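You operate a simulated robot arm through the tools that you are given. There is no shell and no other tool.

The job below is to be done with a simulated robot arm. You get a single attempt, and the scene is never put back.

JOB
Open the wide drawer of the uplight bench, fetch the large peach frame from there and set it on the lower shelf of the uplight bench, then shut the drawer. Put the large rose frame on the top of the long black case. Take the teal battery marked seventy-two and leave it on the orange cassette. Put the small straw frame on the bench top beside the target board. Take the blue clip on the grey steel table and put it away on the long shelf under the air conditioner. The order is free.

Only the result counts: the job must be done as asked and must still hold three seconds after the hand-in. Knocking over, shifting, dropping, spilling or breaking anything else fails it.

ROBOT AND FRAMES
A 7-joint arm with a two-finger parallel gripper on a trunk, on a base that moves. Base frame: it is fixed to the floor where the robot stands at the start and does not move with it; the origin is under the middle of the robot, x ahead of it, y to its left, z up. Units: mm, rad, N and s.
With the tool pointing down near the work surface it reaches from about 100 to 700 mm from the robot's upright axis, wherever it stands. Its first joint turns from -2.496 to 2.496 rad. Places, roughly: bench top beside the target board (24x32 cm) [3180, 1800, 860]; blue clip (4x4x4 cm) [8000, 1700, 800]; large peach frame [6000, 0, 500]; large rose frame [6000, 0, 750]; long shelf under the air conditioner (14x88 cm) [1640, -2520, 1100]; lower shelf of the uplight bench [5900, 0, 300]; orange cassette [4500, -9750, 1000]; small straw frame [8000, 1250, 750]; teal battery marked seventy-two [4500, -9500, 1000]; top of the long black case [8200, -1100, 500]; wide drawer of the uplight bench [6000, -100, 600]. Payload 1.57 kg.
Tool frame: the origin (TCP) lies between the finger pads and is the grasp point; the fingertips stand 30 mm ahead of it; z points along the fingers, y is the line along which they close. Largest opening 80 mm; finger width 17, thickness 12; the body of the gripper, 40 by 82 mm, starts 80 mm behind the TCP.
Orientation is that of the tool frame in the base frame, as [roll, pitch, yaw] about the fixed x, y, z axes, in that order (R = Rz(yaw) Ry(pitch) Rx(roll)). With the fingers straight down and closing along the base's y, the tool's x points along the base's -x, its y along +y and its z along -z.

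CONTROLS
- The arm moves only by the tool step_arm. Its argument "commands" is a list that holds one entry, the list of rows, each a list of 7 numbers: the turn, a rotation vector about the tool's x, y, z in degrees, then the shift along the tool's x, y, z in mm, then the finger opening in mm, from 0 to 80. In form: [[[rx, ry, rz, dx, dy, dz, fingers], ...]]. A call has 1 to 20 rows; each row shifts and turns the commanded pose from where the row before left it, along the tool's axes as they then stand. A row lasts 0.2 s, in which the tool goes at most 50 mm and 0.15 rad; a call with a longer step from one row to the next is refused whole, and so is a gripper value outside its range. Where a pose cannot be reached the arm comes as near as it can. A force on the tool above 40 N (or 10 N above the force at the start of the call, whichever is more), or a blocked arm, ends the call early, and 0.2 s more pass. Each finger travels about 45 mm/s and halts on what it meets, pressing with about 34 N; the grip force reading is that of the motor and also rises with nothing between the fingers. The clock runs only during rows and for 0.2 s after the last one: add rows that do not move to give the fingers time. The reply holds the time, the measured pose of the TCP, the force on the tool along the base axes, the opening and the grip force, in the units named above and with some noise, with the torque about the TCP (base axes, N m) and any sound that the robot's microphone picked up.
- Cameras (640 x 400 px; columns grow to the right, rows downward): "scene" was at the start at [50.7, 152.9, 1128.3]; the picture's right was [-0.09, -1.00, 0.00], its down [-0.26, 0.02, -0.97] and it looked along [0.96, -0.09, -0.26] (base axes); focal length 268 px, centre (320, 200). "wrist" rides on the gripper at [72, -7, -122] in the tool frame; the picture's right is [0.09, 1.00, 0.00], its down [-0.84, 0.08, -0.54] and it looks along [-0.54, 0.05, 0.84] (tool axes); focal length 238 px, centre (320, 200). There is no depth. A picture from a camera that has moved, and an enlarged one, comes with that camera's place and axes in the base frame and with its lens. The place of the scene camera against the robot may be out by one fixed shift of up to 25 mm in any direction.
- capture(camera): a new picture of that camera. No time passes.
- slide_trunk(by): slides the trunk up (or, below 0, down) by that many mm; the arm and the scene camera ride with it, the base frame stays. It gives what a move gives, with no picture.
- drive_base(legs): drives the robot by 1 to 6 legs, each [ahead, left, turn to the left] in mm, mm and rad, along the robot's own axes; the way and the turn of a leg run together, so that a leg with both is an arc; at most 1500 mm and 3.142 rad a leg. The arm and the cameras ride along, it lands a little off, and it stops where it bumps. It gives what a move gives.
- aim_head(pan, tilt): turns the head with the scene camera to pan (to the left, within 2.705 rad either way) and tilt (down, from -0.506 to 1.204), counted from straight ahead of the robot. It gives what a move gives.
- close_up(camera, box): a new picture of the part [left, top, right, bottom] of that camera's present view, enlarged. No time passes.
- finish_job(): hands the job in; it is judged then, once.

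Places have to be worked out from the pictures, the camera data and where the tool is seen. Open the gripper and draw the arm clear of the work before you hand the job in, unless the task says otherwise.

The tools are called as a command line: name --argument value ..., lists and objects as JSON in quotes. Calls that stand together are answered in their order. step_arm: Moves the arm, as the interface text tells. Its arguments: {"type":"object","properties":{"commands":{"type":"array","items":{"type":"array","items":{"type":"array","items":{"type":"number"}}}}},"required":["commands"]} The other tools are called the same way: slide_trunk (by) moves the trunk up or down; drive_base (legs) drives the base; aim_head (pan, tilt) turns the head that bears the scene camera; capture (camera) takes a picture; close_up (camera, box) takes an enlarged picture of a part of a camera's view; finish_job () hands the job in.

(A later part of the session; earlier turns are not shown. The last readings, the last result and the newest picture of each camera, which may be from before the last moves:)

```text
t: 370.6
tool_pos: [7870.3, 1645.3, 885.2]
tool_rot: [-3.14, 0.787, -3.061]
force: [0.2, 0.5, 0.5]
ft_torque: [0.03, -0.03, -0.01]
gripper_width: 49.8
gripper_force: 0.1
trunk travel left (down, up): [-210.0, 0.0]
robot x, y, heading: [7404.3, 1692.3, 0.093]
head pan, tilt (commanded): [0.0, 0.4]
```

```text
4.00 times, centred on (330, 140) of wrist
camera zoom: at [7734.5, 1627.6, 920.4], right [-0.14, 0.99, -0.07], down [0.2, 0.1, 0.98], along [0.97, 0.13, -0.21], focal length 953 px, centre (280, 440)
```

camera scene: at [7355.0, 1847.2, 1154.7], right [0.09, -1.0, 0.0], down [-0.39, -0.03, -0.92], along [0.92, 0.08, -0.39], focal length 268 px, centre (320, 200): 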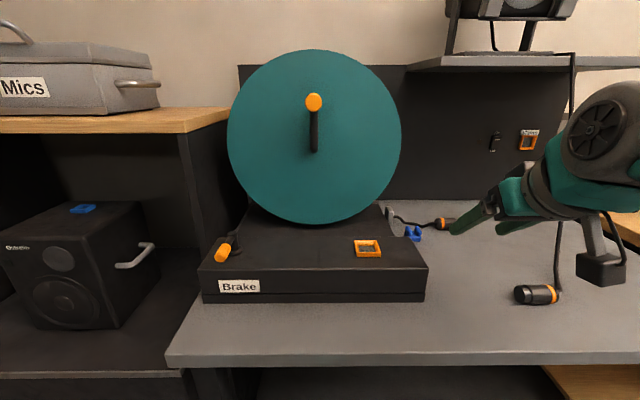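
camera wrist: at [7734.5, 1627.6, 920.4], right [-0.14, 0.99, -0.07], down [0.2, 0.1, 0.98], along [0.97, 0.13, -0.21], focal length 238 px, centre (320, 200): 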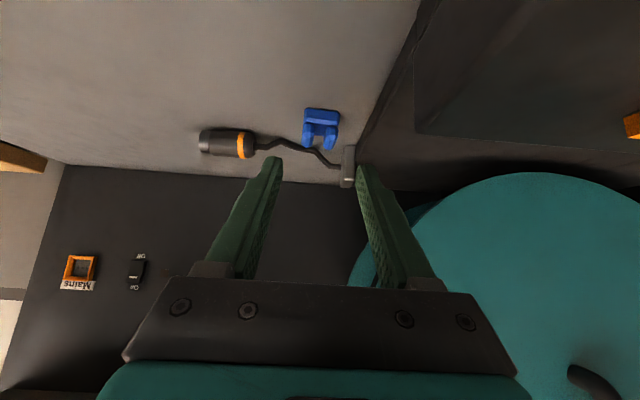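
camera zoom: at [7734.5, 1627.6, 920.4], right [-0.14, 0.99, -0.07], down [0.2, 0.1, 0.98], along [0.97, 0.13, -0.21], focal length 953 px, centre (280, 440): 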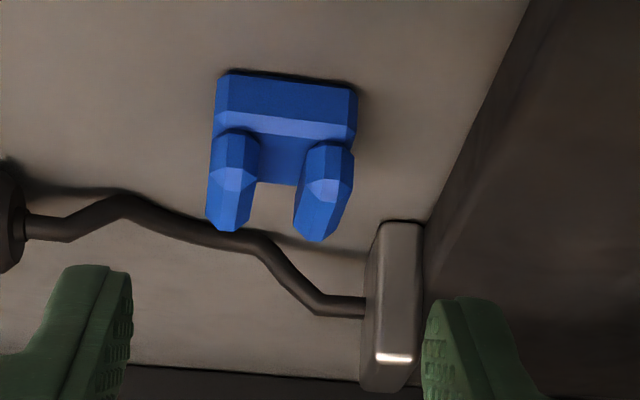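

Clip pinned: front bottom (7947, 1652, 782), upright U about 18 mm deep, top z≈817. Approaching along the tool axis.

step_arm --commands '[[[0, 0, 0, 0.3, 0, 34.7, 50], [0, 0, 0, 0.3, 0, 34.7, 50]]]'

capture --camera "wrist"

close_up --camera "scene" --box '[360, 180, 480, 270]'

```text
t: 371.2
tool_pos: [7920.0, 1649.1, 835.0]
tool_rot: [3.141, 0.786, -3.06]
force: [-0.2, -0.4, 0.1]
ft_torque: [0.03, 0.02, 0.01]
gripper_width: 50.2
gripper_force: 0.0
trunk travel left (down, up): [-210.0, 0.0]
robot x, y, heading: [7406.3, 1691.6, 0.086]
head pan, tilt (commanded): [0.0, 0.4]
```

```text
taken
camera wrist: at [7783.9, 1631.5, 869.4], right [-0.15, 0.99, -0.07], down [0.2, 0.1, 0.98], along [0.97, 0.13, -0.21], focal length 238 px, centre (320, 200)
```

wrist: 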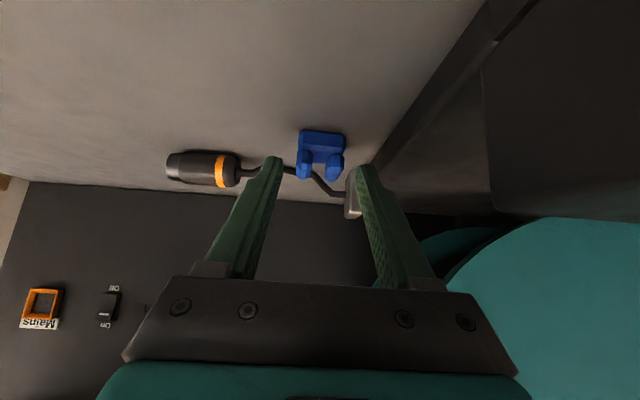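

```text
4.44 times, centred on (420, 225) of scene
camera zoom: at [7442.4, 1855.0, 1154.7], right [0.09, -1.0, 0.0], down [-0.39, -0.03, -0.92], along [0.92, 0.08, -0.39], focal length 1190 px, centre (-124, 89)
```

zoom: 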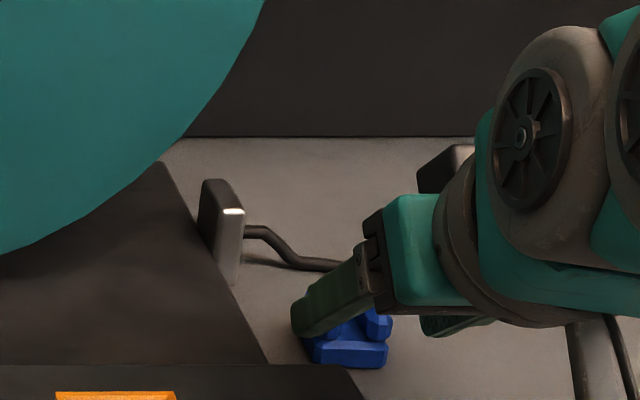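

Clip centred between the fingers. Final approach and grip.

step_arm --commands '[[[0, 0, 0, 0.5, 0, 17, 50], [0, 0, 0, 0.5, 0, 16, 50], [0, 0, 0, 0, 0, 0, 30], [0, 0, 0, 0, 0, 0, 15], [0, 0, 0, 0, 0, 0, 15], [0, 0, 0, 0, 0, 0, 15]]]'

capture --camera "wrist"

```text
t: 372.6
tool_pos: [7941.9, 1650.7, 809.9]
tool_rot: [-3.138, 0.785, -3.061]
force: [-0.4, -1.4, -0.1]
ft_torque: [-0.02, -0.04, -0.01]
gripper_width: 35.2
gripper_force: 33.5
trunk travel left (down, up): [-210.0, 0.0]
robot x, y, heading: [7405.1, 1696.9, 0.082]
head pan, tilt (commanded): [0.0, 0.4]
```

```text
taken
camera wrist: at [7805.6, 1632.4, 845.1], right [-0.15, 0.99, -0.07], down [0.2, 0.1, 0.97], along [0.97, 0.13, -0.21], focal length 238 px, centre (320, 200)
```

wrist: 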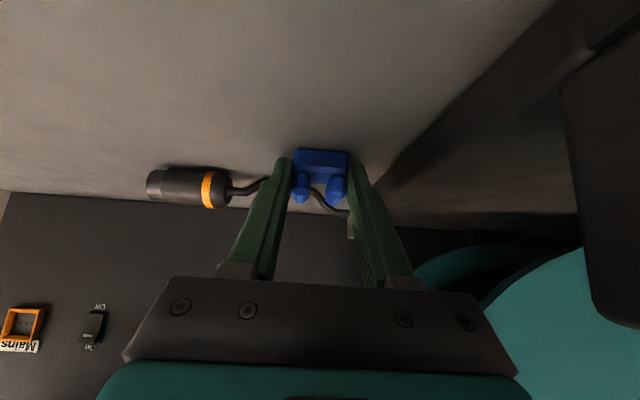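

Gripped (35 mm). Lifting straight up and checking nothing is attached.

step_arm --commands '[[[0, 0, 0, -7, 0, -7, 15], [0, 0, 0, -14, 0, -14, 15], [0, 0, 0, -21, 0, -21, 15], [0, 0, 0, -21, 0, -21, 15]]]'

capture --camera "wrist"

close_up --camera "scene" --box '[340, 130, 500, 250]'

```text
t: 373.6
tool_pos: [7942.3, 1650.5, 900.9]
tool_rot: [-3.137, 0.785, -3.06]
force: [0.5, 0.0, -0.7]
ft_torque: [0.02, 0.0, 0.03]
gripper_width: 35.0
gripper_force: 33.8
trunk travel left (down, up): [-210.0, 0.0]
robot x, y, heading: [7404.6, 1687.3, 0.088]
head pan, tilt (commanded): [0.0, 0.4]
```

```text
taken
camera wrist: at [7806.1, 1632.0, 936.1], right [-0.15, 0.99, -0.07], down [0.2, 0.1, 0.97], along [0.97, 0.13, -0.21], focal length 238 px, centre (320, 200)
```

wrist: 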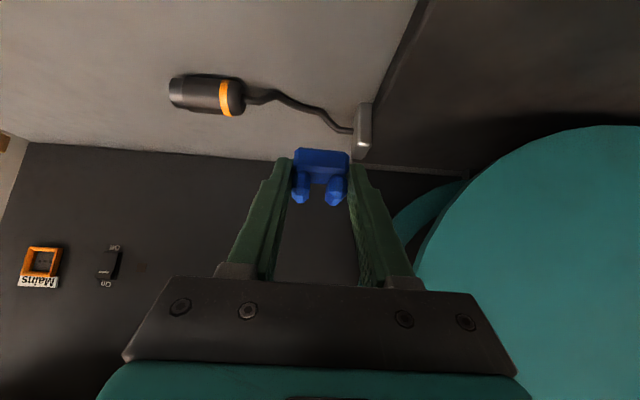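

```text
3.33 times, centred on (420, 190) of scene
camera zoom: at [7442.4, 1855.0, 1154.7], right [0.09, -1.0, 0.0], down [-0.39, -0.03, -0.92], along [0.92, 0.08, -0.39], focal length 892 px, centre (-13, 233)
```

zoom: 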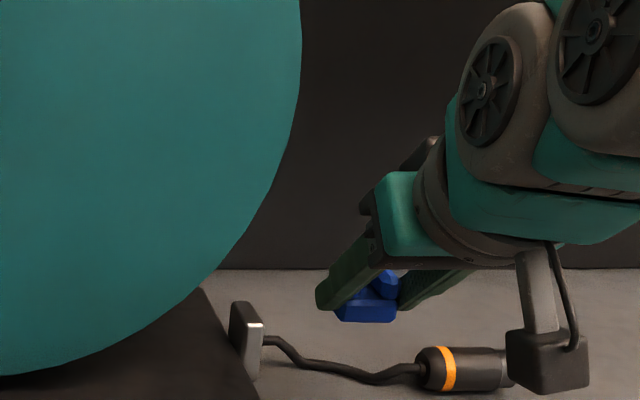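

The clip is free and held. Backing out, retracting, then travelling around to the door in the right-hand wall (opening ≈ x 3900–4930).

drive_base --legs '[[-420, 0, 0]]'

step_arm --commands '[[[0, 0, 0, 28.3, 0, -28.3, 15], [0, 0, 0, 28.3, 0, -28.3, 15], [0, 0, 0, 28.3, 0, -28.3, 15], [0, 0, 0, 14, 0, -14, 15]]]'

drive_base --legs '[[0, -1450, 0], [0, -1450, 0]]'

aim_head --pan 2.6 --tilt 0.3

capture --camera "scene"

```text
t: 376.2
tool_pos: [7531.8, 1615.5, 900.7]
tool_rot: [-3.137, 0.785, -3.051]
force: [0.3, -0.7, -0.8]
ft_torque: [-0.04, 0.02, -0.02]
gripper_width: 35.0
gripper_force: 34.4
trunk travel left (down, up): [-210.0, 0.0]
robot x, y, heading: [6996.9, 1650.8, 0.091]
head pan, tilt (commanded): [0.0, 0.4]
```

```text
t: 377.2
tool_pos: [7391.6, 1601.4, 900.0]
tool_rot: [-3.138, 0.784, -3.052]
force: [0.1, -0.2, 0.6]
ft_torque: [-0.02, -0.02, 0.02]
gripper_width: 34.9
gripper_force: 33.7
trunk travel left (down, up): [-210.0, 0.0]
robot x, y, heading: [6998.2, 1656.2, 0.097]
head pan, tilt (commanded): [0.0, 0.4]
```

```text
t: 391.2
tool_pos: [7756.3, -1260.0, 899.5]
tool_rot: [-3.138, 0.786, -2.999]
force: [-0.1, 0.1, -0.4]
ft_torque: [-0.01, -0.06, 0.02]
gripper_width: 35.0
gripper_force: 34.1
trunk travel left (down, up): [-210.0, 0.0]
robot x, y, heading: [7356.4, -1226.5, 0.15]
head pan, tilt (commanded): [0.0, 0.4]
```

```text
t: 393.6
tool_pos: [7756.4, -1259.7, 900.2]
tool_rot: [-3.139, 0.785, -3.0]
force: [0.8, -0.3, 0.2]
ft_torque: [-0.04, 0.02, 0.0]
gripper_width: 35.0
gripper_force: 34.2
trunk travel left (down, up): [-210.0, 0.0]
robot x, y, heading: [7356.2, -1229.5, 0.145]
head pan, tilt (commanded): [2.601, 0.3]
```

```text
taken
camera scene: at [7206.1, -1041.4, 1163.9], right [0.38, 0.92, 0.0], down [0.27, -0.11, -0.96], along [-0.88, 0.37, -0.3], focal length 268 px, centre (320, 200)
```

scene: 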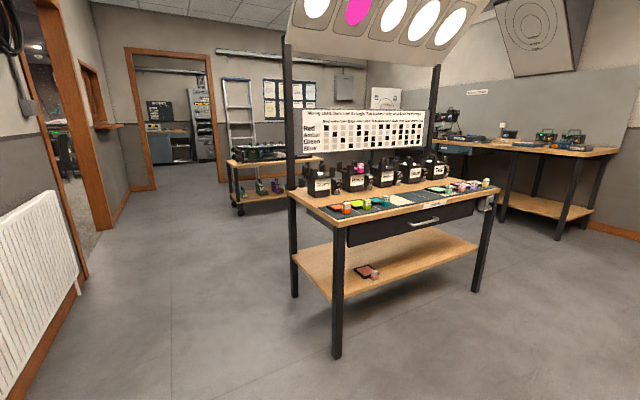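

Good overview; bench drawer closed, peach on lower shelf. Turning to face west and driving to the doorway.

drive_base --legs '[[0, 0, 3.08], [1450, 0, 0], [1450, 0, 0], [0, 0, 1.571]]'

aim_head --pan 0.2 --tilt 0.2

capture --camera "scene"

aim_head --pan -0.8 --tilt 0.2

capture --camera "scene"

```text
t: 418.6
tool_pos: [4394.6, -1861.6, 900.4]
tool_rot: [-3.139, 0.786, 1.624]
force: [-0.1, -0.4, 0.1]
ft_torque: [0.01, -0.02, -0.01]
gripper_width: 35.1
gripper_force: 34.1
trunk travel left (down, up): [-210.0, 0.0]
robot x, y, heading: [4459.1, -1467.2, -1.508]
head pan, tilt (commanded): [2.601, 0.3]
```

```text
t: 420.8
tool_pos: [4394.0, -1862.1, 900.7]
tool_rot: [-3.137, 0.785, 1.625]
force: [-0.9, -0.1, -0.7]
ft_torque: [0.02, 0.01, 0.02]
gripper_width: 35.0
gripper_force: 34.1
trunk travel left (down, up): [-210.0, 0.0]
robot x, y, heading: [4460.6, -1464.8, -1.51]
head pan, tilt (commanded): [0.201, 0.201]
```

```text
taken
camera scene: at [4638.6, -1485.6, 1173.2], right [-0.97, -0.26, 0.0], down [-0.05, 0.19, -0.98], along [0.25, -0.95, -0.2], focal length 268 px, centre (320, 200)
```

scene: 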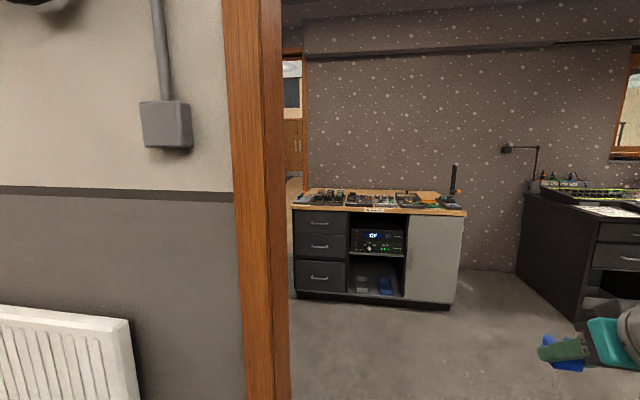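

```text
t: 422.0
tool_pos: [4394.0, -1860.2, 900.2]
tool_rot: [-3.136, 0.786, 1.625]
force: [0.1, -0.5, -0.6]
ft_torque: [0.03, 0.05, 0.01]
gripper_width: 35.0
gripper_force: 33.9
trunk travel left (down, up): [-210.0, 0.0]
robot x, y, heading: [4464.5, -1466.0, -1.515]
head pan, tilt (commanded): [-0.799, 0.201]
```

```text
taken
camera scene: at [4551.8, -1464.5, 1173.2], right [-0.74, 0.67, 0.0], down [0.13, 0.15, -0.98], along [-0.66, -0.72, -0.2], focal length 268 px, centre (320, 200)
```

scene: 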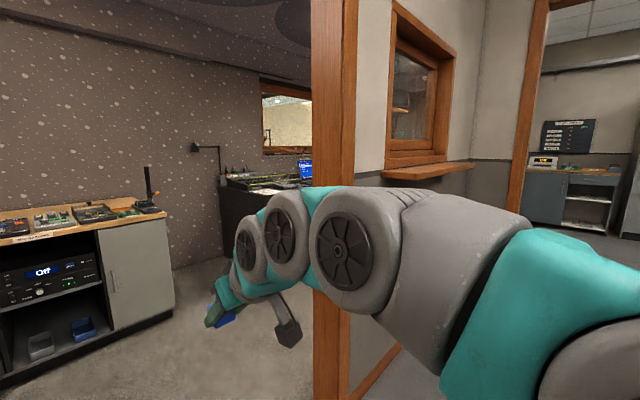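

Door opening is x≈3965–4877. I'll line up and drive through into the booth, then look west for the shelf under the air conditioner.

drive_base --legs '[[0, -90, 0.024], [1150, 0, 0]]'

aim_head --pan -1.3 --tilt 0.1

capture --camera "scene"

aim_head --pan -2.0 --tilt 0.1

capture --camera "scene"

aim_head --pan 0.5 --tilt 0.2

capture --camera "scene"

```text
t: 428.5
tool_pos: [4412.3, -2996.2, 900.2]
tool_rot: [-3.139, 0.783, 1.654]
force: [0.1, -0.1, -0.5]
ft_torque: [0.04, -0.01, -0.04]
gripper_width: 35.1
gripper_force: 34.0
trunk travel left (down, up): [-210.0, 0.0]
robot x, y, heading: [4466.6, -2597.8, -1.481]
head pan, tilt (commanded): [-0.799, 0.201]
```

```text
t: 429.4
tool_pos: [4413.9, -2998.9, 900.3]
tool_rot: [-3.139, 0.787, 1.654]
force: [-0.4, -0.5, -0.7]
ft_torque: [0.03, 0.03, -0.04]
gripper_width: 34.7
gripper_force: 33.8
trunk travel left (down, up): [-210.0, 0.0]
robot x, y, heading: [4467.4, -2601.1, -1.481]
head pan, tilt (commanded): [-1.3, 0.099]
```

```text
taken
camera scene: at [4534.4, -2558.0, 1182.6], right [-0.35, 0.94, 0.0], down [0.09, 0.03, -0.99], along [-0.93, -0.35, -0.1], focal length 268 px, centre (320, 200)
```

scene: 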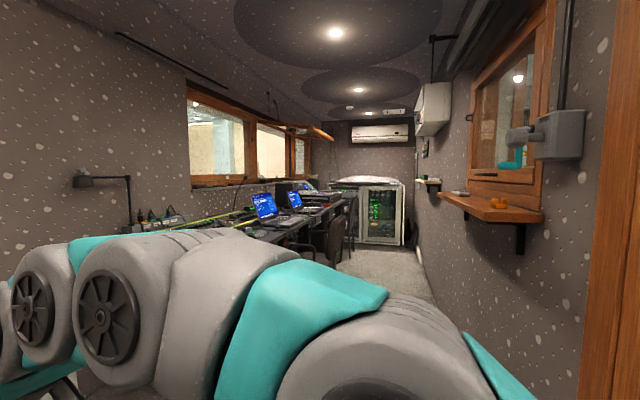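

```text
t: 430.5
tool_pos: [4414.3, -2997.6, 900.5]
tool_rot: [-3.138, 0.784, 1.652]
force: [-0.3, -0.1, -0.3]
ft_torque: [0.02, 0.01, 0.0]
gripper_width: 35.0
gripper_force: 33.9
trunk travel left (down, up): [-210.0, 0.0]
robot x, y, heading: [4465.0, -2600.9, -1.485]
head pan, tilt (commanded): [-2.0, 0.099]
```

```text
taken
camera scene: at [4533.8, -2494.9, 1182.6], right [0.33, 0.94, 0.0], down [0.09, -0.03, -1.0], along [-0.94, 0.33, -0.1], focal length 268 px, centre (320, 200)
```

scene: 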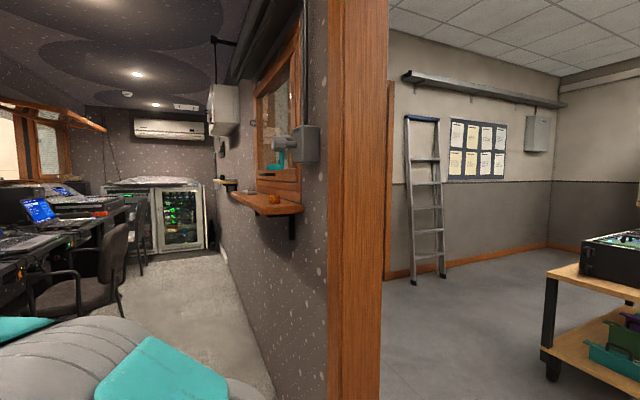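

```text
t: 432.8
tool_pos: [4414.1, -2996.2, 901.4]
tool_rot: [-3.139, 0.786, 1.655]
force: [0.2, -0.7, -0.5]
ft_torque: [0.04, -0.01, 0.04]
gripper_width: 34.9
gripper_force: 34.2
trunk travel left (down, up): [-210.0, 0.0]
robot x, y, heading: [4468.1, -2601.5, -1.485]
head pan, tilt (commanded): [0.499, 0.201]
```

```text
taken
camera scene: at [4672.2, -2603.3, 1173.2], right [-0.83, -0.55, 0.0], down [-0.11, 0.17, -0.98], along [0.54, -0.82, -0.2], focal length 268 px, centre (320, 200)
```

scene: 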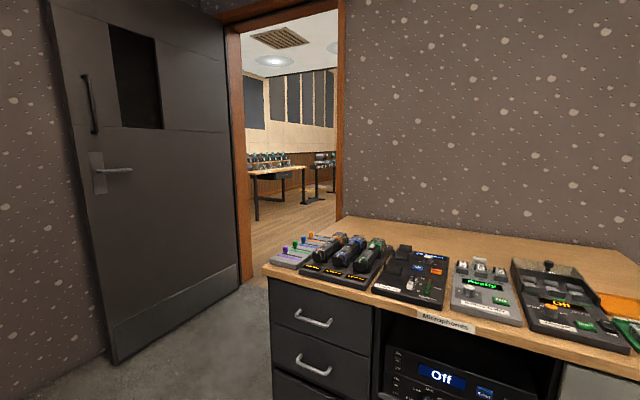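

The booth runs west; on its north wall beyond the window is an air conditioner with a small shelf beneath it — that must be the target (x≈1640). I'll turn west and drive along the room.

drive_base --legs '[[180, 0, 0], [0, 0, -1.571], [1400, 0, 0]]'

aim_head --pan -0.3 --tilt 0.1

capture --camera "scene"

aim_head --pan 0.3 --tilt 0.5

capture --camera "scene"

```text
t: 444.6
tool_pos: [2702.8, -2857.7, 900.1]
tool_rot: [-3.139, 0.786, 0.082]
force: [0.3, 0.4, -0.3]
ft_torque: [0.0, 0.02, 0.01]
gripper_width: 35.1
gripper_force: 34.0
trunk travel left (down, up): [-210.0, 0.0]
robot x, y, heading: [3096.1, -2912.7, -3.053]
head pan, tilt (commanded): [0.499, 0.201]
```

```text
t: 445.8
tool_pos: [2702.6, -2857.7, 900.2]
tool_rot: [-3.138, 0.785, 0.079]
force: [0.3, -0.4, -0.8]
ft_torque: [-0.03, -0.03, -0.01]
gripper_width: 35.0
gripper_force: 33.8
trunk travel left (down, up): [-210.0, 0.0]
robot x, y, heading: [3099.7, -2914.1, -3.053]
head pan, tilt (commanded): [-0.3, 0.099]
```

```text
taken
camera scene: at [3080.1, -3026.6, 1182.6], right [0.21, 0.98, 0.0], down [0.1, -0.02, -1.0], along [-0.97, 0.21, -0.1], focal length 268 px, centre (320, 200)
```

scene: 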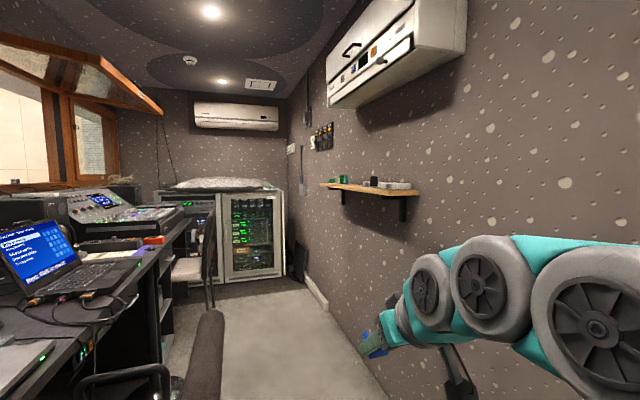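

```text
t: 446.8
tool_pos: [2702.5, -2857.6, 900.7]
tool_rot: [-3.138, 0.785, 0.081]
force: [-0.8, 0.2, -0.2]
ft_torque: [-0.02, -0.02, -0.02]
gripper_width: 35.0
gripper_force: 34.2
trunk travel left (down, up): [-210.0, 0.0]
robot x, y, heading: [3099.8, -2914.2, -3.056]
head pan, tilt (commanded): [0.3, 0.499]
```

```text
taken
camera scene: at [3085.8, -3080.3, 1145.6], right [-0.38, 0.93, 0.0], down [0.44, 0.18, -0.88], along [-0.81, -0.33, -0.48], focal length 268 px, centre (320, 200)
```

scene: 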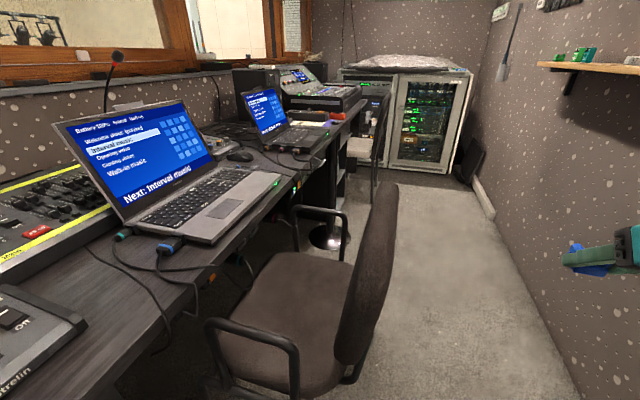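

The shelf with AC above is ahead on the north wall; a chair narrows the passage (chair edge y≈−3120, wall y≈−2380). Zooming in on the shelf contents.

aim_head --pan -0.35 --tilt 0.05

close_up --camera "scene" --box '[290, 130, 450, 230]'

close_up --camera "scene" --box '[200, 0, 520, 200]'

```text
t: 447.8
tool_pos: [2702.7, -2856.7, 900.4]
tool_rot: [-3.138, 0.784, 0.081]
force: [0.1, 0.1, -1.9]
ft_torque: [-0.03, -0.01, 0.0]
gripper_width: 34.9
gripper_force: 34.3
trunk travel left (down, up): [-210.0, 0.0]
robot x, y, heading: [3098.2, -2911.5, -3.055]
head pan, tilt (commanded): [-0.351, 0.051]
```

```text
4.00 times, centred on (370, 180) of scene
camera zoom: at [3082.1, -3022.3, 1187.0], right [0.26, 0.97, 0.0], down [0.05, -0.01, -1.0], along [-0.96, 0.26, -0.05], focal length 1071 px, centre (120, 280)
```

zoom: 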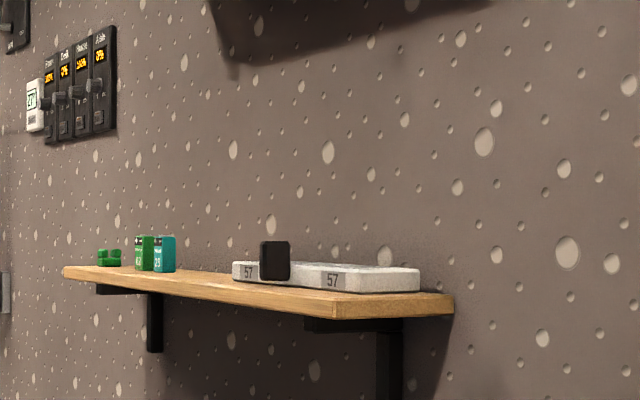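

```text
2.00 times, centred on (360, 100) of scene
camera zoom: at [3082.1, -3022.3, 1187.0], right [0.26, 0.97, 0.0], down [0.05, -0.01, -1.0], along [-0.96, 0.26, -0.05], focal length 536 px, centre (240, 400)
```

zoom: 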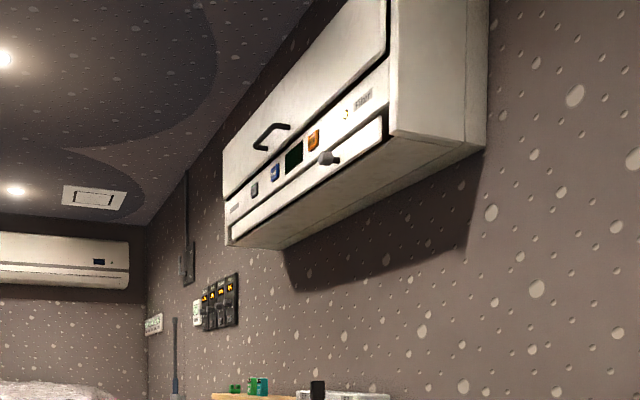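

The shelf has a green clip and two batteries at its far part and grey trays at the near part; x≈1480–1730 is free. I'll pass the chair on its right, stopping beyond it.

drive_base --legs '[[350, -170, 0], [1150, 0, 0], [0, 190, 0]]'

aim_head --pan -1.3 --tilt 0.1

capture --camera "scene"

aim_head --pan 0.9 --tilt 0.5

capture --camera "scene"

```text
t: 456.8
tool_pos: [1217.4, -2998.9, 900.8]
tool_rot: [-3.139, 0.786, 0.07]
force: [0.7, 0.3, -0.5]
ft_torque: [-0.01, -0.02, 0.01]
gripper_width: 35.2
gripper_force: 34.1
trunk travel left (down, up): [-210.0, 0.0]
robot x, y, heading: [1613.3, -3056.4, -3.064]
head pan, tilt (commanded): [-0.351, 0.051]
```

```text
t: 458.0
tool_pos: [1218.7, -2997.0, 900.7]
tool_rot: [-3.138, 0.786, 0.073]
force: [-0.6, 1.1, -0.5]
ft_torque: [-0.01, 0.02, 0.0]
gripper_width: 35.0
gripper_force: 33.9
trunk travel left (down, up): [-210.0, 0.0]
robot x, y, heading: [1616.3, -3053.8, -3.063]
head pan, tilt (commanded): [-1.3, 0.099]
```

```text
taken
camera scene: at [1652.3, -3104.0, 1182.6], right [0.94, 0.34, 0.0], down [0.03, -0.09, -1.0], along [-0.34, 0.94, -0.1], focal length 268 px, centre (320, 200)
```

scene: 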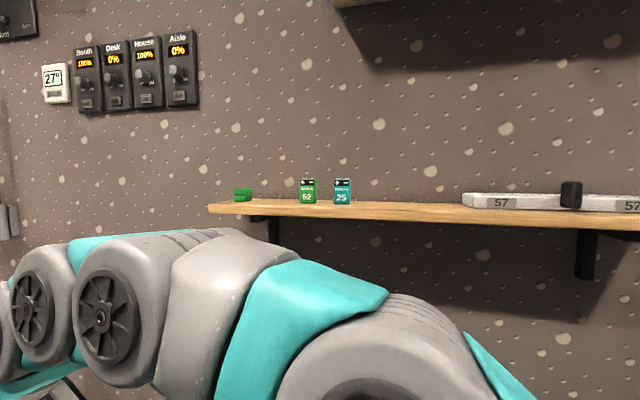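

```text
t: 460.1
tool_pos: [1218.6, -2997.7, 899.8]
tool_rot: [-3.139, 0.784, 0.074]
force: [0.4, 0.0, -1.0]
ft_torque: [0.02, 0.04, 0.01]
gripper_width: 34.8
gripper_force: 34.3
trunk travel left (down, up): [-210.0, 0.0]
robot x, y, heading: [1619.5, -3056.0, -3.065]
head pan, tilt (commanded): [0.901, 0.499]
```

```text
taken
camera scene: at [1633.0, -3266.0, 1145.5], right [-0.83, 0.56, 0.0], down [0.27, 0.4, -0.88], along [-0.49, -0.73, -0.48], focal length 268 px, centre (320, 200)
```

scene: 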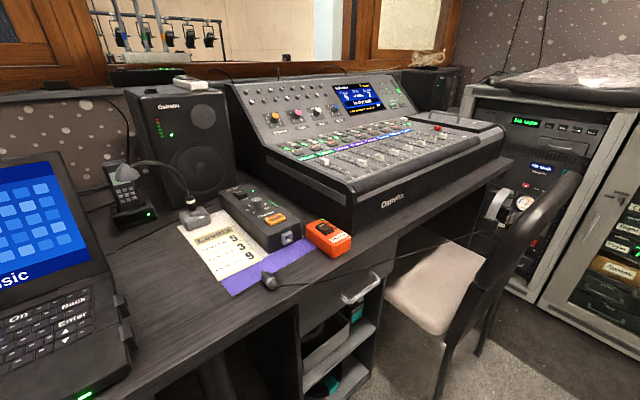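

Free shelf space is x≈1525–1735. I'll raise the tool to ~1150 mm here, then turn to face the shelf from a safe distance.

step_arm --commands '[[[0, 0, 0, -29, 0, -29, 15], [0, 0, 0, -29, 0, -29, 15], [0, 0, 0, -29, 0, -29, 15], [0, 0, 0, -29, 0, -29, 15], [0, 0, 0, -29, 0, -29, 15], [0, 0, 0, -29, 0, -29, 15]]]'

drive_base --legs '[[0, 0, -1.563], [0, 40, 0]]'

aim_head --pan 0.0 --tilt 0.1

capture --camera "scene"

capture --camera "wrist"

```text
t: 461.5
tool_pos: [1217.4, -2996.6, 1145.7]
tool_rot: [-3.139, 0.788, 0.072]
force: [0.5, 0.1, 0.1]
ft_torque: [-0.01, 0.04, -0.02]
gripper_width: 34.5
gripper_force: 34.5
trunk travel left (down, up): [-210.0, 0.0]
robot x, y, heading: [1613.2, -3055.9, -3.062]
head pan, tilt (commanded): [0.901, 0.499]
```

```text
t: 466.1
tool_pos: [1617.1, -2660.3, 1144.8]
tool_rot: [-3.139, 0.787, -1.457]
force: [0.5, 0.4, -0.2]
ft_torque: [-0.01, 0.01, 0.0]
gripper_width: 34.9
gripper_force: 33.9
trunk travel left (down, up): [-210.0, 0.0]
robot x, y, heading: [1575.6, -3061.1, 1.69]
head pan, tilt (commanded): [0.901, 0.499]
```

```text
t: 467.3
tool_pos: [1617.4, -2661.6, 1145.9]
tool_rot: [-3.138, 0.785, -1.457]
force: [0.3, -0.5, -0.5]
ft_torque: [-0.02, 0.01, 0.01]
gripper_width: 35.0
gripper_force: 33.8
trunk travel left (down, up): [-210.0, 0.0]
robot x, y, heading: [1572.4, -3057.5, 1.688]
head pan, tilt (commanded): [0.0, 0.099]
```

```text
taken
camera scene: at [1428.0, -3025.6, 1182.6], right [0.99, 0.12, 0.0], down [0.01, -0.1, -0.99], along [-0.12, 0.99, -0.1], focal length 268 px, centre (320, 200)
```

scene: 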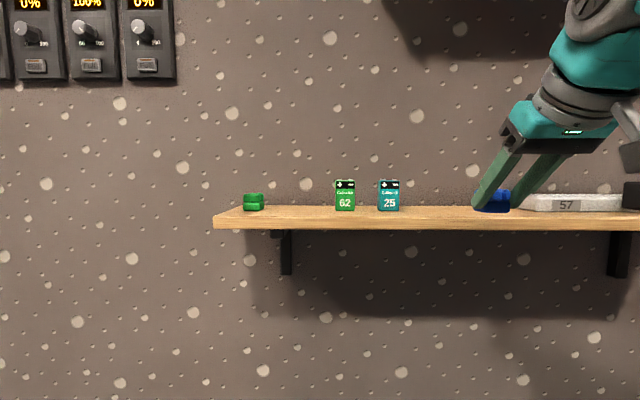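

```text
taken
camera wrist: at [1638.8, -2796.0, 1180.4], right [-0.98, -0.17, -0.07], down [-0.1, 0.2, 0.97], along [-0.16, 0.96, -0.21], focal length 238 px, centre (320, 200)
```

wrist: 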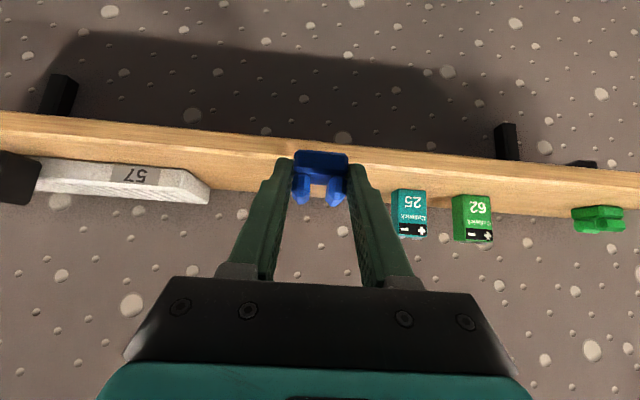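

Great view of the free spot. Zooming the wrist picture to measure shelf edge and height.

close_up --camera "wrist" --box '[180, 110, 440, 260]'

close_up --camera "scene" --box '[330, 150, 650, 260]'

```text
2.46 times, centred on (310, 185) of wrist
camera zoom: at [1638.8, -2796.0, 1180.4], right [-0.98, -0.17, -0.07], down [-0.1, 0.2, 0.97], along [-0.16, 0.96, -0.21], focal length 587 px, centre (345, 237)
```

zoom: 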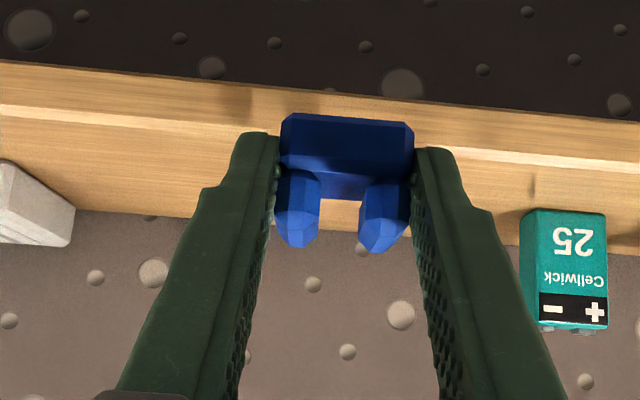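

```text
refused: 650 is not a number from 0 to 640
```

Shelf top z≈1105, spanning y −2613…−2473 here; free x 1513–1733. I'll square up and move in so that the clip is over the middle of the shelf.

drive_base --legs '[[0, 0, -0.033], [110, 0, 0]]'

capture --camera "wrist"

close_up --camera "scene" --box '[340, 130, 640, 317]'

```text
t: 468.9
tool_pos: [1621.3, -2551.3, 1144.5]
tool_rot: [-3.138, 0.787, -1.492]
force: [1.0, 0.1, -0.5]
ft_torque: [-0.03, -0.01, 0.01]
gripper_width: 35.0
gripper_force: 34.4
trunk travel left (down, up): [-210.0, 0.0]
robot x, y, heading: [1567.9, -2950.1, 1.653]
head pan, tilt (commanded): [0.0, 0.099]
```

```text
taken
camera wrist: at [1638.7, -2687.0, 1180.4], right [-0.99, -0.14, -0.07], down [-0.09, 0.2, 0.97], along [-0.12, 0.97, -0.21], focal length 238 px, centre (320, 200)
```

wrist: 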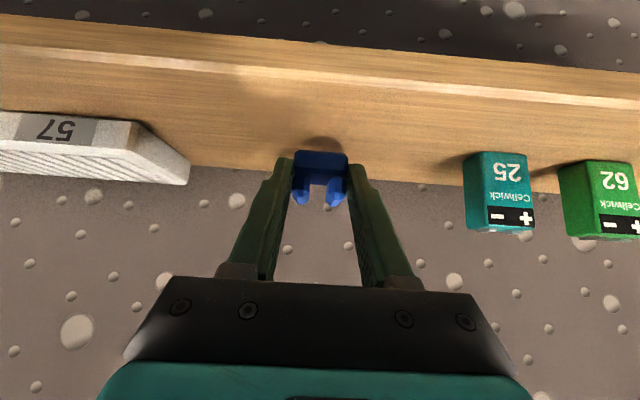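

```text
2.13 times, centred on (490, 224) of scene
camera zoom: at [1419.6, -2908.9, 1182.6], right [1.0, 0.08, 0.0], down [0.01, -0.1, -1.0], along [-0.08, 0.99, -0.1], focal length 571 px, centre (-43, 150)
```

zoom: 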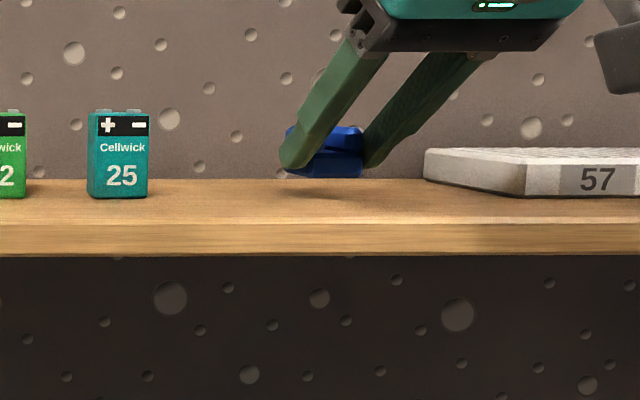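

The clip is hovering over the free middle of the shelf. Lowering gently to contact.

step_arm --commands '[[[0, 0, 0, 3.5, 0, 3.5, 15], [0, 0, 0, 1.4, 0, 1.4, 15], [0, 0, 0, 0, 0, 0, 15]]]'

step_arm --commands '[[[0, 0, 0, 1.4, 0, 1.4, 15], [0, 0, 0, 0, 0, 0, 15]]]'

```text
t: 469.7
tool_pos: [1620.7, -2551.4, 1138.2]
tool_rot: [-3.139, 0.785, -1.493]
force: [0.2, -0.3, -0.7]
ft_torque: [-0.01, -0.02, 0.0]
gripper_width: 35.1
gripper_force: 34.2
trunk travel left (down, up): [-210.0, 0.0]
robot x, y, heading: [1567.8, -2948.0, 1.653]
head pan, tilt (commanded): [0.0, 0.099]
```

```text
t: 470.3
tool_pos: [1621.5, -2550.8, 1135.8]
tool_rot: [-3.138, 0.785, -1.495]
force: [-0.1, 0.0, -0.9]
ft_torque: [0.0, 0.01, 0.0]
gripper_width: 34.9
gripper_force: 34.2
trunk travel left (down, up): [-210.0, 0.0]
robot x, y, heading: [1560.6, -2949.0, 1.653]
head pan, tilt (commanded): [0.0, 0.099]
```

step_arm --commands '[[[0, 0, 0, 1.4, 0, 1.4, 15], [0, 0, 0, 0, 0, 0, 15]]]'

close_up --camera "scene" --box '[430, 160, 580, 254]'

```text
t: 470.9
tool_pos: [1621.9, -2551.1, 1133.9]
tool_rot: [-3.139, 0.785, -1.494]
force: [-0.2, -0.3, 0.4]
ft_torque: [-0.04, 0.03, 0.0]
gripper_width: 35.1
gripper_force: 34.2
trunk travel left (down, up): [-210.0, 0.0]
robot x, y, heading: [1566.2, -2948.1, 1.652]
head pan, tilt (commanded): [0.0, 0.099]
```

```text
4.26 times, centred on (505, 207) of scene
camera zoom: at [1419.6, -2908.9, 1182.6], right [1.0, 0.08, 0.0], down [0.01, -0.1, -1.0], along [-0.08, 0.99, -0.1], focal length 1139 px, centre (-467, 170)
```

zoom: 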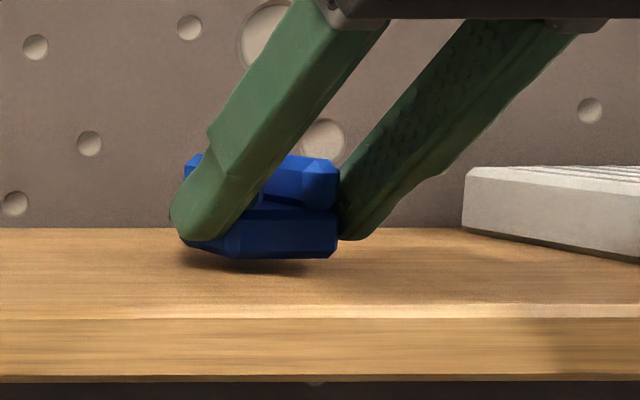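

A small gap remains. Another couple of millimetres.

step_arm --commands '[[[0, 0, 0, 1.4, 0, 1.4, 15], [0, 0, 0, 0, 0, 0, 15]]]'

```text
t: 471.5
tool_pos: [1622.4, -2550.9, 1132.6]
tool_rot: [-3.138, 0.785, -1.494]
force: [0.2, -0.8, 0.6]
ft_torque: [-0.01, -0.04, 0.0]
gripper_width: 35.1
gripper_force: 33.8
trunk travel left (down, up): [-210.0, 0.0]
robot x, y, heading: [1563.2, -2948.9, 1.651]
head pan, tilt (commanded): [0.0, 0.099]
```

step_arm --commands '[[[0, 0, 0, 1.4, 0, 1.4, 15], [0, 0, 0, 0, 0, 0, 15]]]'

close_up --camera "scene" --box '[430, 160, 580, 254]'

```text
t: 472.1
tool_pos: [1622.1, -2551.4, 1131.2]
tool_rot: [-3.138, 0.785, -1.491]
force: [0.5, -0.1, 0.7]
ft_torque: [0.02, -0.02, 0.0]
gripper_width: 35.0
gripper_force: 34.0
trunk travel left (down, up): [-210.0, 0.0]
robot x, y, heading: [1564.0, -2948.0, 1.659]
head pan, tilt (commanded): [0.0, 0.099]
```

```text
4.26 times, centred on (505, 207) of scene
camera zoom: at [1419.6, -2908.9, 1182.6], right [1.0, 0.08, 0.0], down [0.01, -0.1, -1.0], along [-0.08, 0.99, -0.1], focal length 1139 px, centre (-467, 170)
```

zoom: 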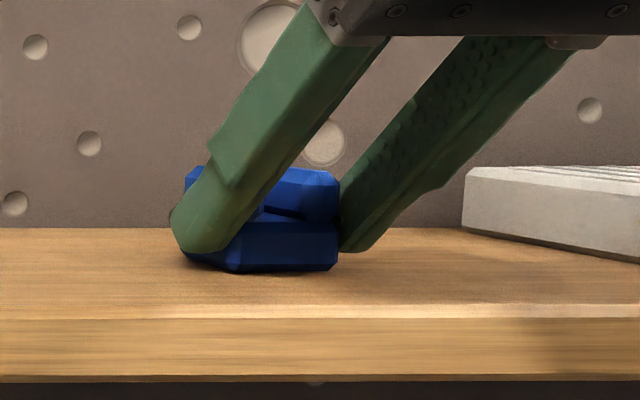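

Nearly touching. One more small step at a time.

step_arm --commands '[[[0, 0, 0, 0.9, 0, 0.9, 15], [0, 0, 0, 0, 0, 0, 15]]]'

```text
t: 472.7
tool_pos: [1621.5, -2551.1, 1130.1]
tool_rot: [-3.137, 0.787, -1.494]
force: [1.0, 1.9, 6.4]
ft_torque: [0.24, 0.05, -0.05]
gripper_width: 35.3
gripper_force: 33.8
trunk travel left (down, up): [-210.0, 0.0]
robot x, y, heading: [1559.3, -2951.4, 1.649]
head pan, tilt (commanded): [0.0, 0.099]
```

Contact. Releasing and retreating along the tool axis.

step_arm --commands '[[[0, 0, 0, 0, 0, 0, 45], [0, 0, 0, 0, 0, 0, 55], [0, 0, 0, 0, 0, 0, 55], [0, 0, 0, 0, 0, -20, 55], [0, 0, 0, 0, 0, -30, 55], [0, 0, 0, 15, 0, -25, 55]]]'

capture --camera "wrist"

close_up --camera "scene" --box '[340, 130, 640, 317]'

```text
t: 474.1
tool_pos: [1630.7, -2601.4, 1151.8]
tool_rot: [-3.138, 0.79, -1.492]
force: [-0.9, -0.3, 0.0]
ft_torque: [-0.01, 0.0, 0.0]
gripper_width: 55.0
gripper_force: 0.0
out of reach, approached as far as the arm can: row 5, 6
trunk travel left (down, up): [-210.0, 0.0]
robot x, y, heading: [1566.0, -2951.4, 1.655]
head pan, tilt (commanded): [0.0, 0.099]
```

```text
taken
camera wrist: at [1647.0, -2736.7, 1186.5], right [-0.99, -0.14, -0.07], down [-0.09, 0.2, 0.98], along [-0.12, 0.97, -0.21], focal length 238 px, centre (320, 200)
```

wrist: 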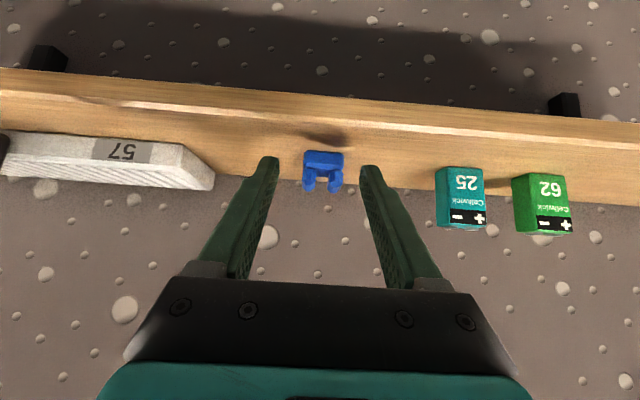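

```text
2.13 times, centred on (490, 224) of scene
camera zoom: at [1419.6, -2908.8, 1182.6], right [1.0, 0.08, 0.0], down [0.01, -0.1, -0.99], along [-0.08, 0.99, -0.1], focal length 571 px, centre (-43, 150)
```

zoom: 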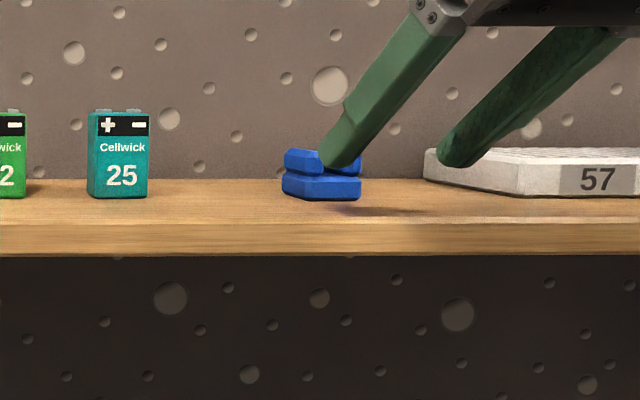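

The blue clip sits on the shelf. Now for the battery: I'll back off, lower the arm, and head back east through the booth.

drive_base --legs '[[-140, 0, 0]]'

step_arm --commands '[[[0, 0, 0, 28.3, 0, 28.3, 55], [0, 0, 0, 28.3, 0, 28.3, 55], [0, 0, 0, 28.3, 0, 28.3, 55], [0, 0, 0, 28.3, 0, 28.3, 55], [0, 0, 0, 28.3, 0, 28.3, 55]]]'

drive_base --legs '[[0, 0, -1.571], [150, 215, 0], [1400, 0, 0], [1400, 0, 0]]'

aim_head --pan -0.4 --tilt 0.25

capture --camera "scene"

```text
t: 475.4
tool_pos: [1642.0, -2737.4, 1152.9]
tool_rot: [-3.139, 0.791, -1.493]
force: [0.1, 0.5, 0.6]
ft_torque: [-0.02, -0.01, 0.02]
gripper_width: 55.1
gripper_force: 0.1
trunk travel left (down, up): [-210.0, 0.0]
robot x, y, heading: [1577.7, -3087.5, 1.658]
head pan, tilt (commanded): [0.0, 0.099]
```

```text
t: 476.6
tool_pos: [1641.3, -2736.2, 953.3]
tool_rot: [-3.137, 0.792, -1.492]
force: [-0.5, 0.3, 0.0]
ft_torque: [0.0, 0.0, -0.02]
gripper_width: 54.8
gripper_force: 0.0
trunk travel left (down, up): [-210.0, 0.0]
robot x, y, heading: [1574.4, -3089.4, 1.653]
head pan, tilt (commanded): [0.0, 0.099]
```

```text
t: 495.4
tool_pos: [4839.5, -2721.8, 953.2]
tool_rot: [-3.137, 0.788, -3.053]
force: [0.1, 0.6, -0.4]
ft_torque: [0.02, -0.01, 0.03]
gripper_width: 55.1
gripper_force: 0.1
trunk travel left (down, up): [-210.0, 0.0]
robot x, y, heading: [4493.1, -2661.8, 0.1]
head pan, tilt (commanded): [0.0, 0.099]
```

```text
t: 496.3
tool_pos: [4838.9, -2723.2, 953.9]
tool_rot: [-3.138, 0.79, -3.052]
force: [-0.7, 0.3, -0.1]
ft_torque: [-0.03, -0.01, 0.01]
gripper_width: 54.9
gripper_force: 0.1
trunk travel left (down, up): [-210.0, 0.0]
robot x, y, heading: [4489.2, -2661.8, 0.096]
head pan, tilt (commanded): [-0.4, 0.25]
```

```text
taken
camera scene: at [4520.2, -2533.8, 1168.7], right [-0.3, -0.95, 0.0], down [-0.24, 0.07, -0.97], along [0.92, -0.29, -0.25], focal length 268 px, centre (320, 200)
```

scene: 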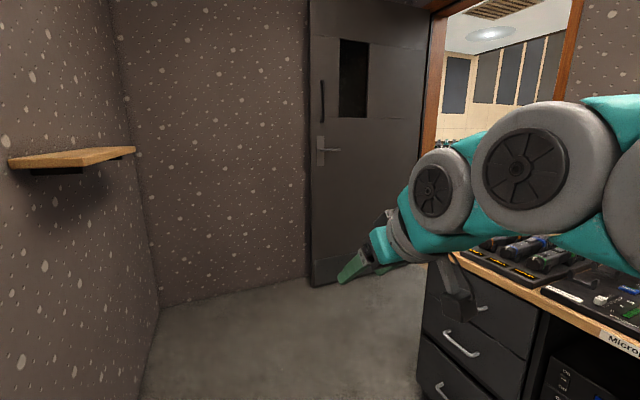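

Door leaf stands open at x≈6300; the opening is about x 5420–6340 at y≈−4050. Driving to line up and turning south.

drive_base --legs '[[1265, 0, -0.012], [0, 0, -1.571]]'

aim_head --pan 0.0 --tilt 0.25

capture --camera "scene"

```text
t: 506.5
tool_pos: [5701.2, -2890.8, 955.0]
tool_rot: [-3.138, 0.791, 1.688]
force: [0.3, -0.4, -1.2]
ft_torque: [0.01, -0.04, -0.04]
gripper_width: 55.1
gripper_force: 0.0
trunk travel left (down, up): [-210.0, 0.0]
robot x, y, heading: [5749.4, -2542.1, -1.45]
head pan, tilt (commanded): [-0.4, 0.25]
```

```text
t: 507.4
tool_pos: [5700.6, -2890.1, 955.0]
tool_rot: [-3.139, 0.791, 1.688]
force: [-0.6, 0.6, -0.7]
ft_torque: [-0.02, 0.02, 0.0]
gripper_width: 54.8
gripper_force: 0.0
trunk travel left (down, up): [-210.0, 0.0]
robot x, y, heading: [5751.7, -2535.6, -1.449]
head pan, tilt (commanded): [0.0, 0.25]
```

```text
taken
camera scene: at [5913.0, -2550.4, 1168.7], right [-0.99, -0.12, 0.0], down [-0.03, 0.25, -0.97], along [0.12, -0.96, -0.25], focal length 268 px, centre (320, 200)
```

scene: 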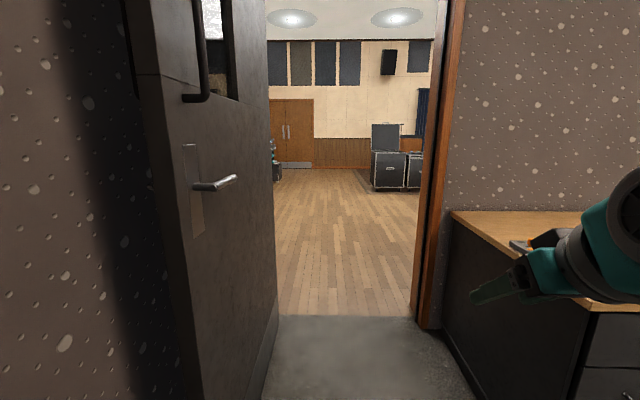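

Opening x≈5486–6370 at y≈−4050. Lining up and driving through into the hall.

drive_base --legs '[[0, 45, -0.036], [1400, 0, 0], [800, 0, 0]]'

aim_head --pan 0.0 --tilt 0.15

capture --camera "scene"

aim_head --pan -0.8 --tilt 0.15

capture --camera "scene"

aim_head --pan 0.8 --tilt 0.15

capture --camera "scene"

```text
t: 518.7
tool_pos: [5976.6, -5071.4, 954.3]
tool_rot: [-3.138, 0.79, 1.687]
force: [-0.7, 0.6, -0.3]
ft_torque: [-0.01, 0.01, 0.02]
gripper_width: 55.0
gripper_force: 0.0
trunk travel left (down, up): [-210.0, 0.0]
robot x, y, heading: [6029.4, -4722.7, -1.448]
head pan, tilt (commanded): [0.0, 0.25]
```

```text
t: 519.4
tool_pos: [5976.4, -5071.7, 953.9]
tool_rot: [-3.138, 0.79, 1.686]
force: [-0.1, -0.4, -0.1]
ft_torque: [-0.01, -0.02, 0.0]
gripper_width: 55.2
gripper_force: 0.1
trunk travel left (down, up): [-210.0, 0.0]
robot x, y, heading: [6028.6, -4720.2, -1.446]
head pan, tilt (commanded): [0.0, 0.15]
```

```text
taken
camera scene: at [6189.5, -4731.4, 1177.9], right [-0.99, -0.12, 0.0], down [-0.02, 0.15, -0.99], along [0.12, -0.98, -0.15], focal length 268 px, centre (320, 200)
```

scene: 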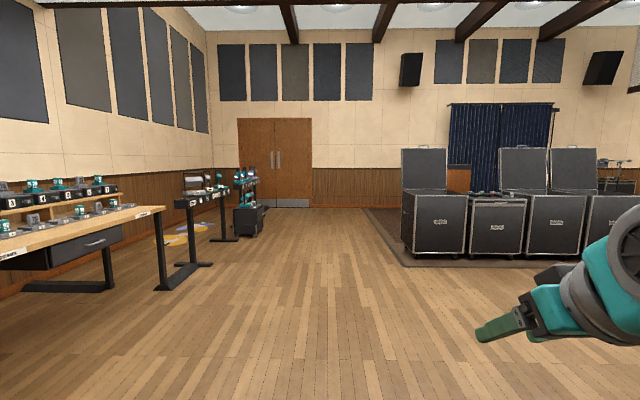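

```text
t: 520.5
tool_pos: [5976.0, -5072.6, 953.3]
tool_rot: [-3.139, 0.79, 1.688]
force: [0.1, 0.0, -1.1]
ft_torque: [0.04, 0.0, 0.01]
gripper_width: 55.1
gripper_force: 0.1
trunk travel left (down, up): [-210.0, 0.0]
robot x, y, heading: [6027.4, -4717.2, -1.447]
head pan, tilt (commanded): [-0.799, 0.15]
```

```text
taken
camera scene: at [6120.1, -4711.6, 1177.9], right [-0.78, 0.63, 0.0], down [0.09, 0.12, -0.99], along [-0.62, -0.77, -0.15], focal length 268 px, centre (320, 200)
```

scene: 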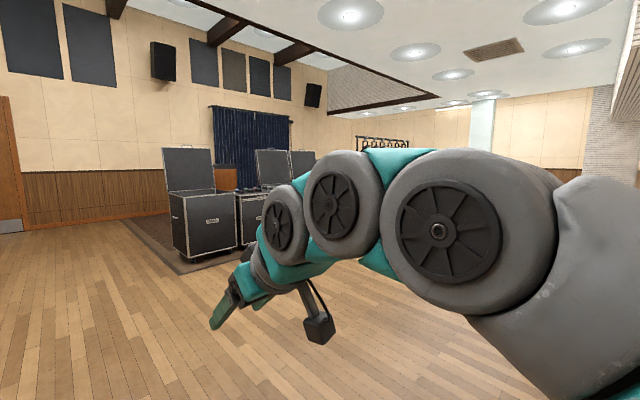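

```text
t: 522.2
tool_pos: [5977.0, -5071.4, 955.4]
tool_rot: [-3.137, 0.789, 1.688]
force: [-1.1, 0.6, 0.7]
ft_torque: [-0.01, 0.0, 0.01]
gripper_width: 54.9
gripper_force: 0.2
trunk travel left (down, up): [-210.0, 0.0]
robot x, y, heading: [6027.7, -4721.7, -1.449]
head pan, tilt (commanded): [0.799, 0.15]
```

```text
taken
camera scene: at [6252.0, -4695.4, 1177.9], right [-0.61, -0.8, 0.0], down [-0.12, 0.09, -0.99], along [0.79, -0.6, -0.15], focal length 268 px, centre (320, 200)
```

scene: 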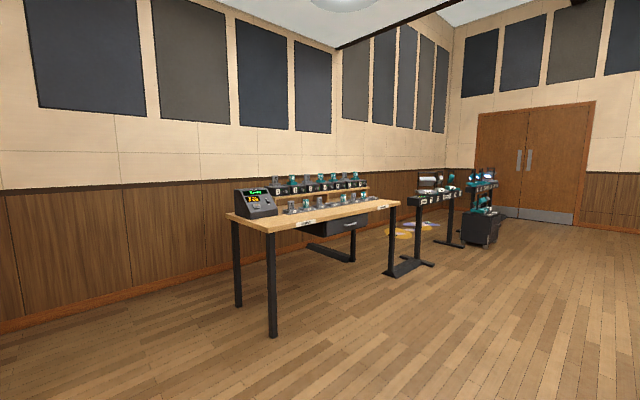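

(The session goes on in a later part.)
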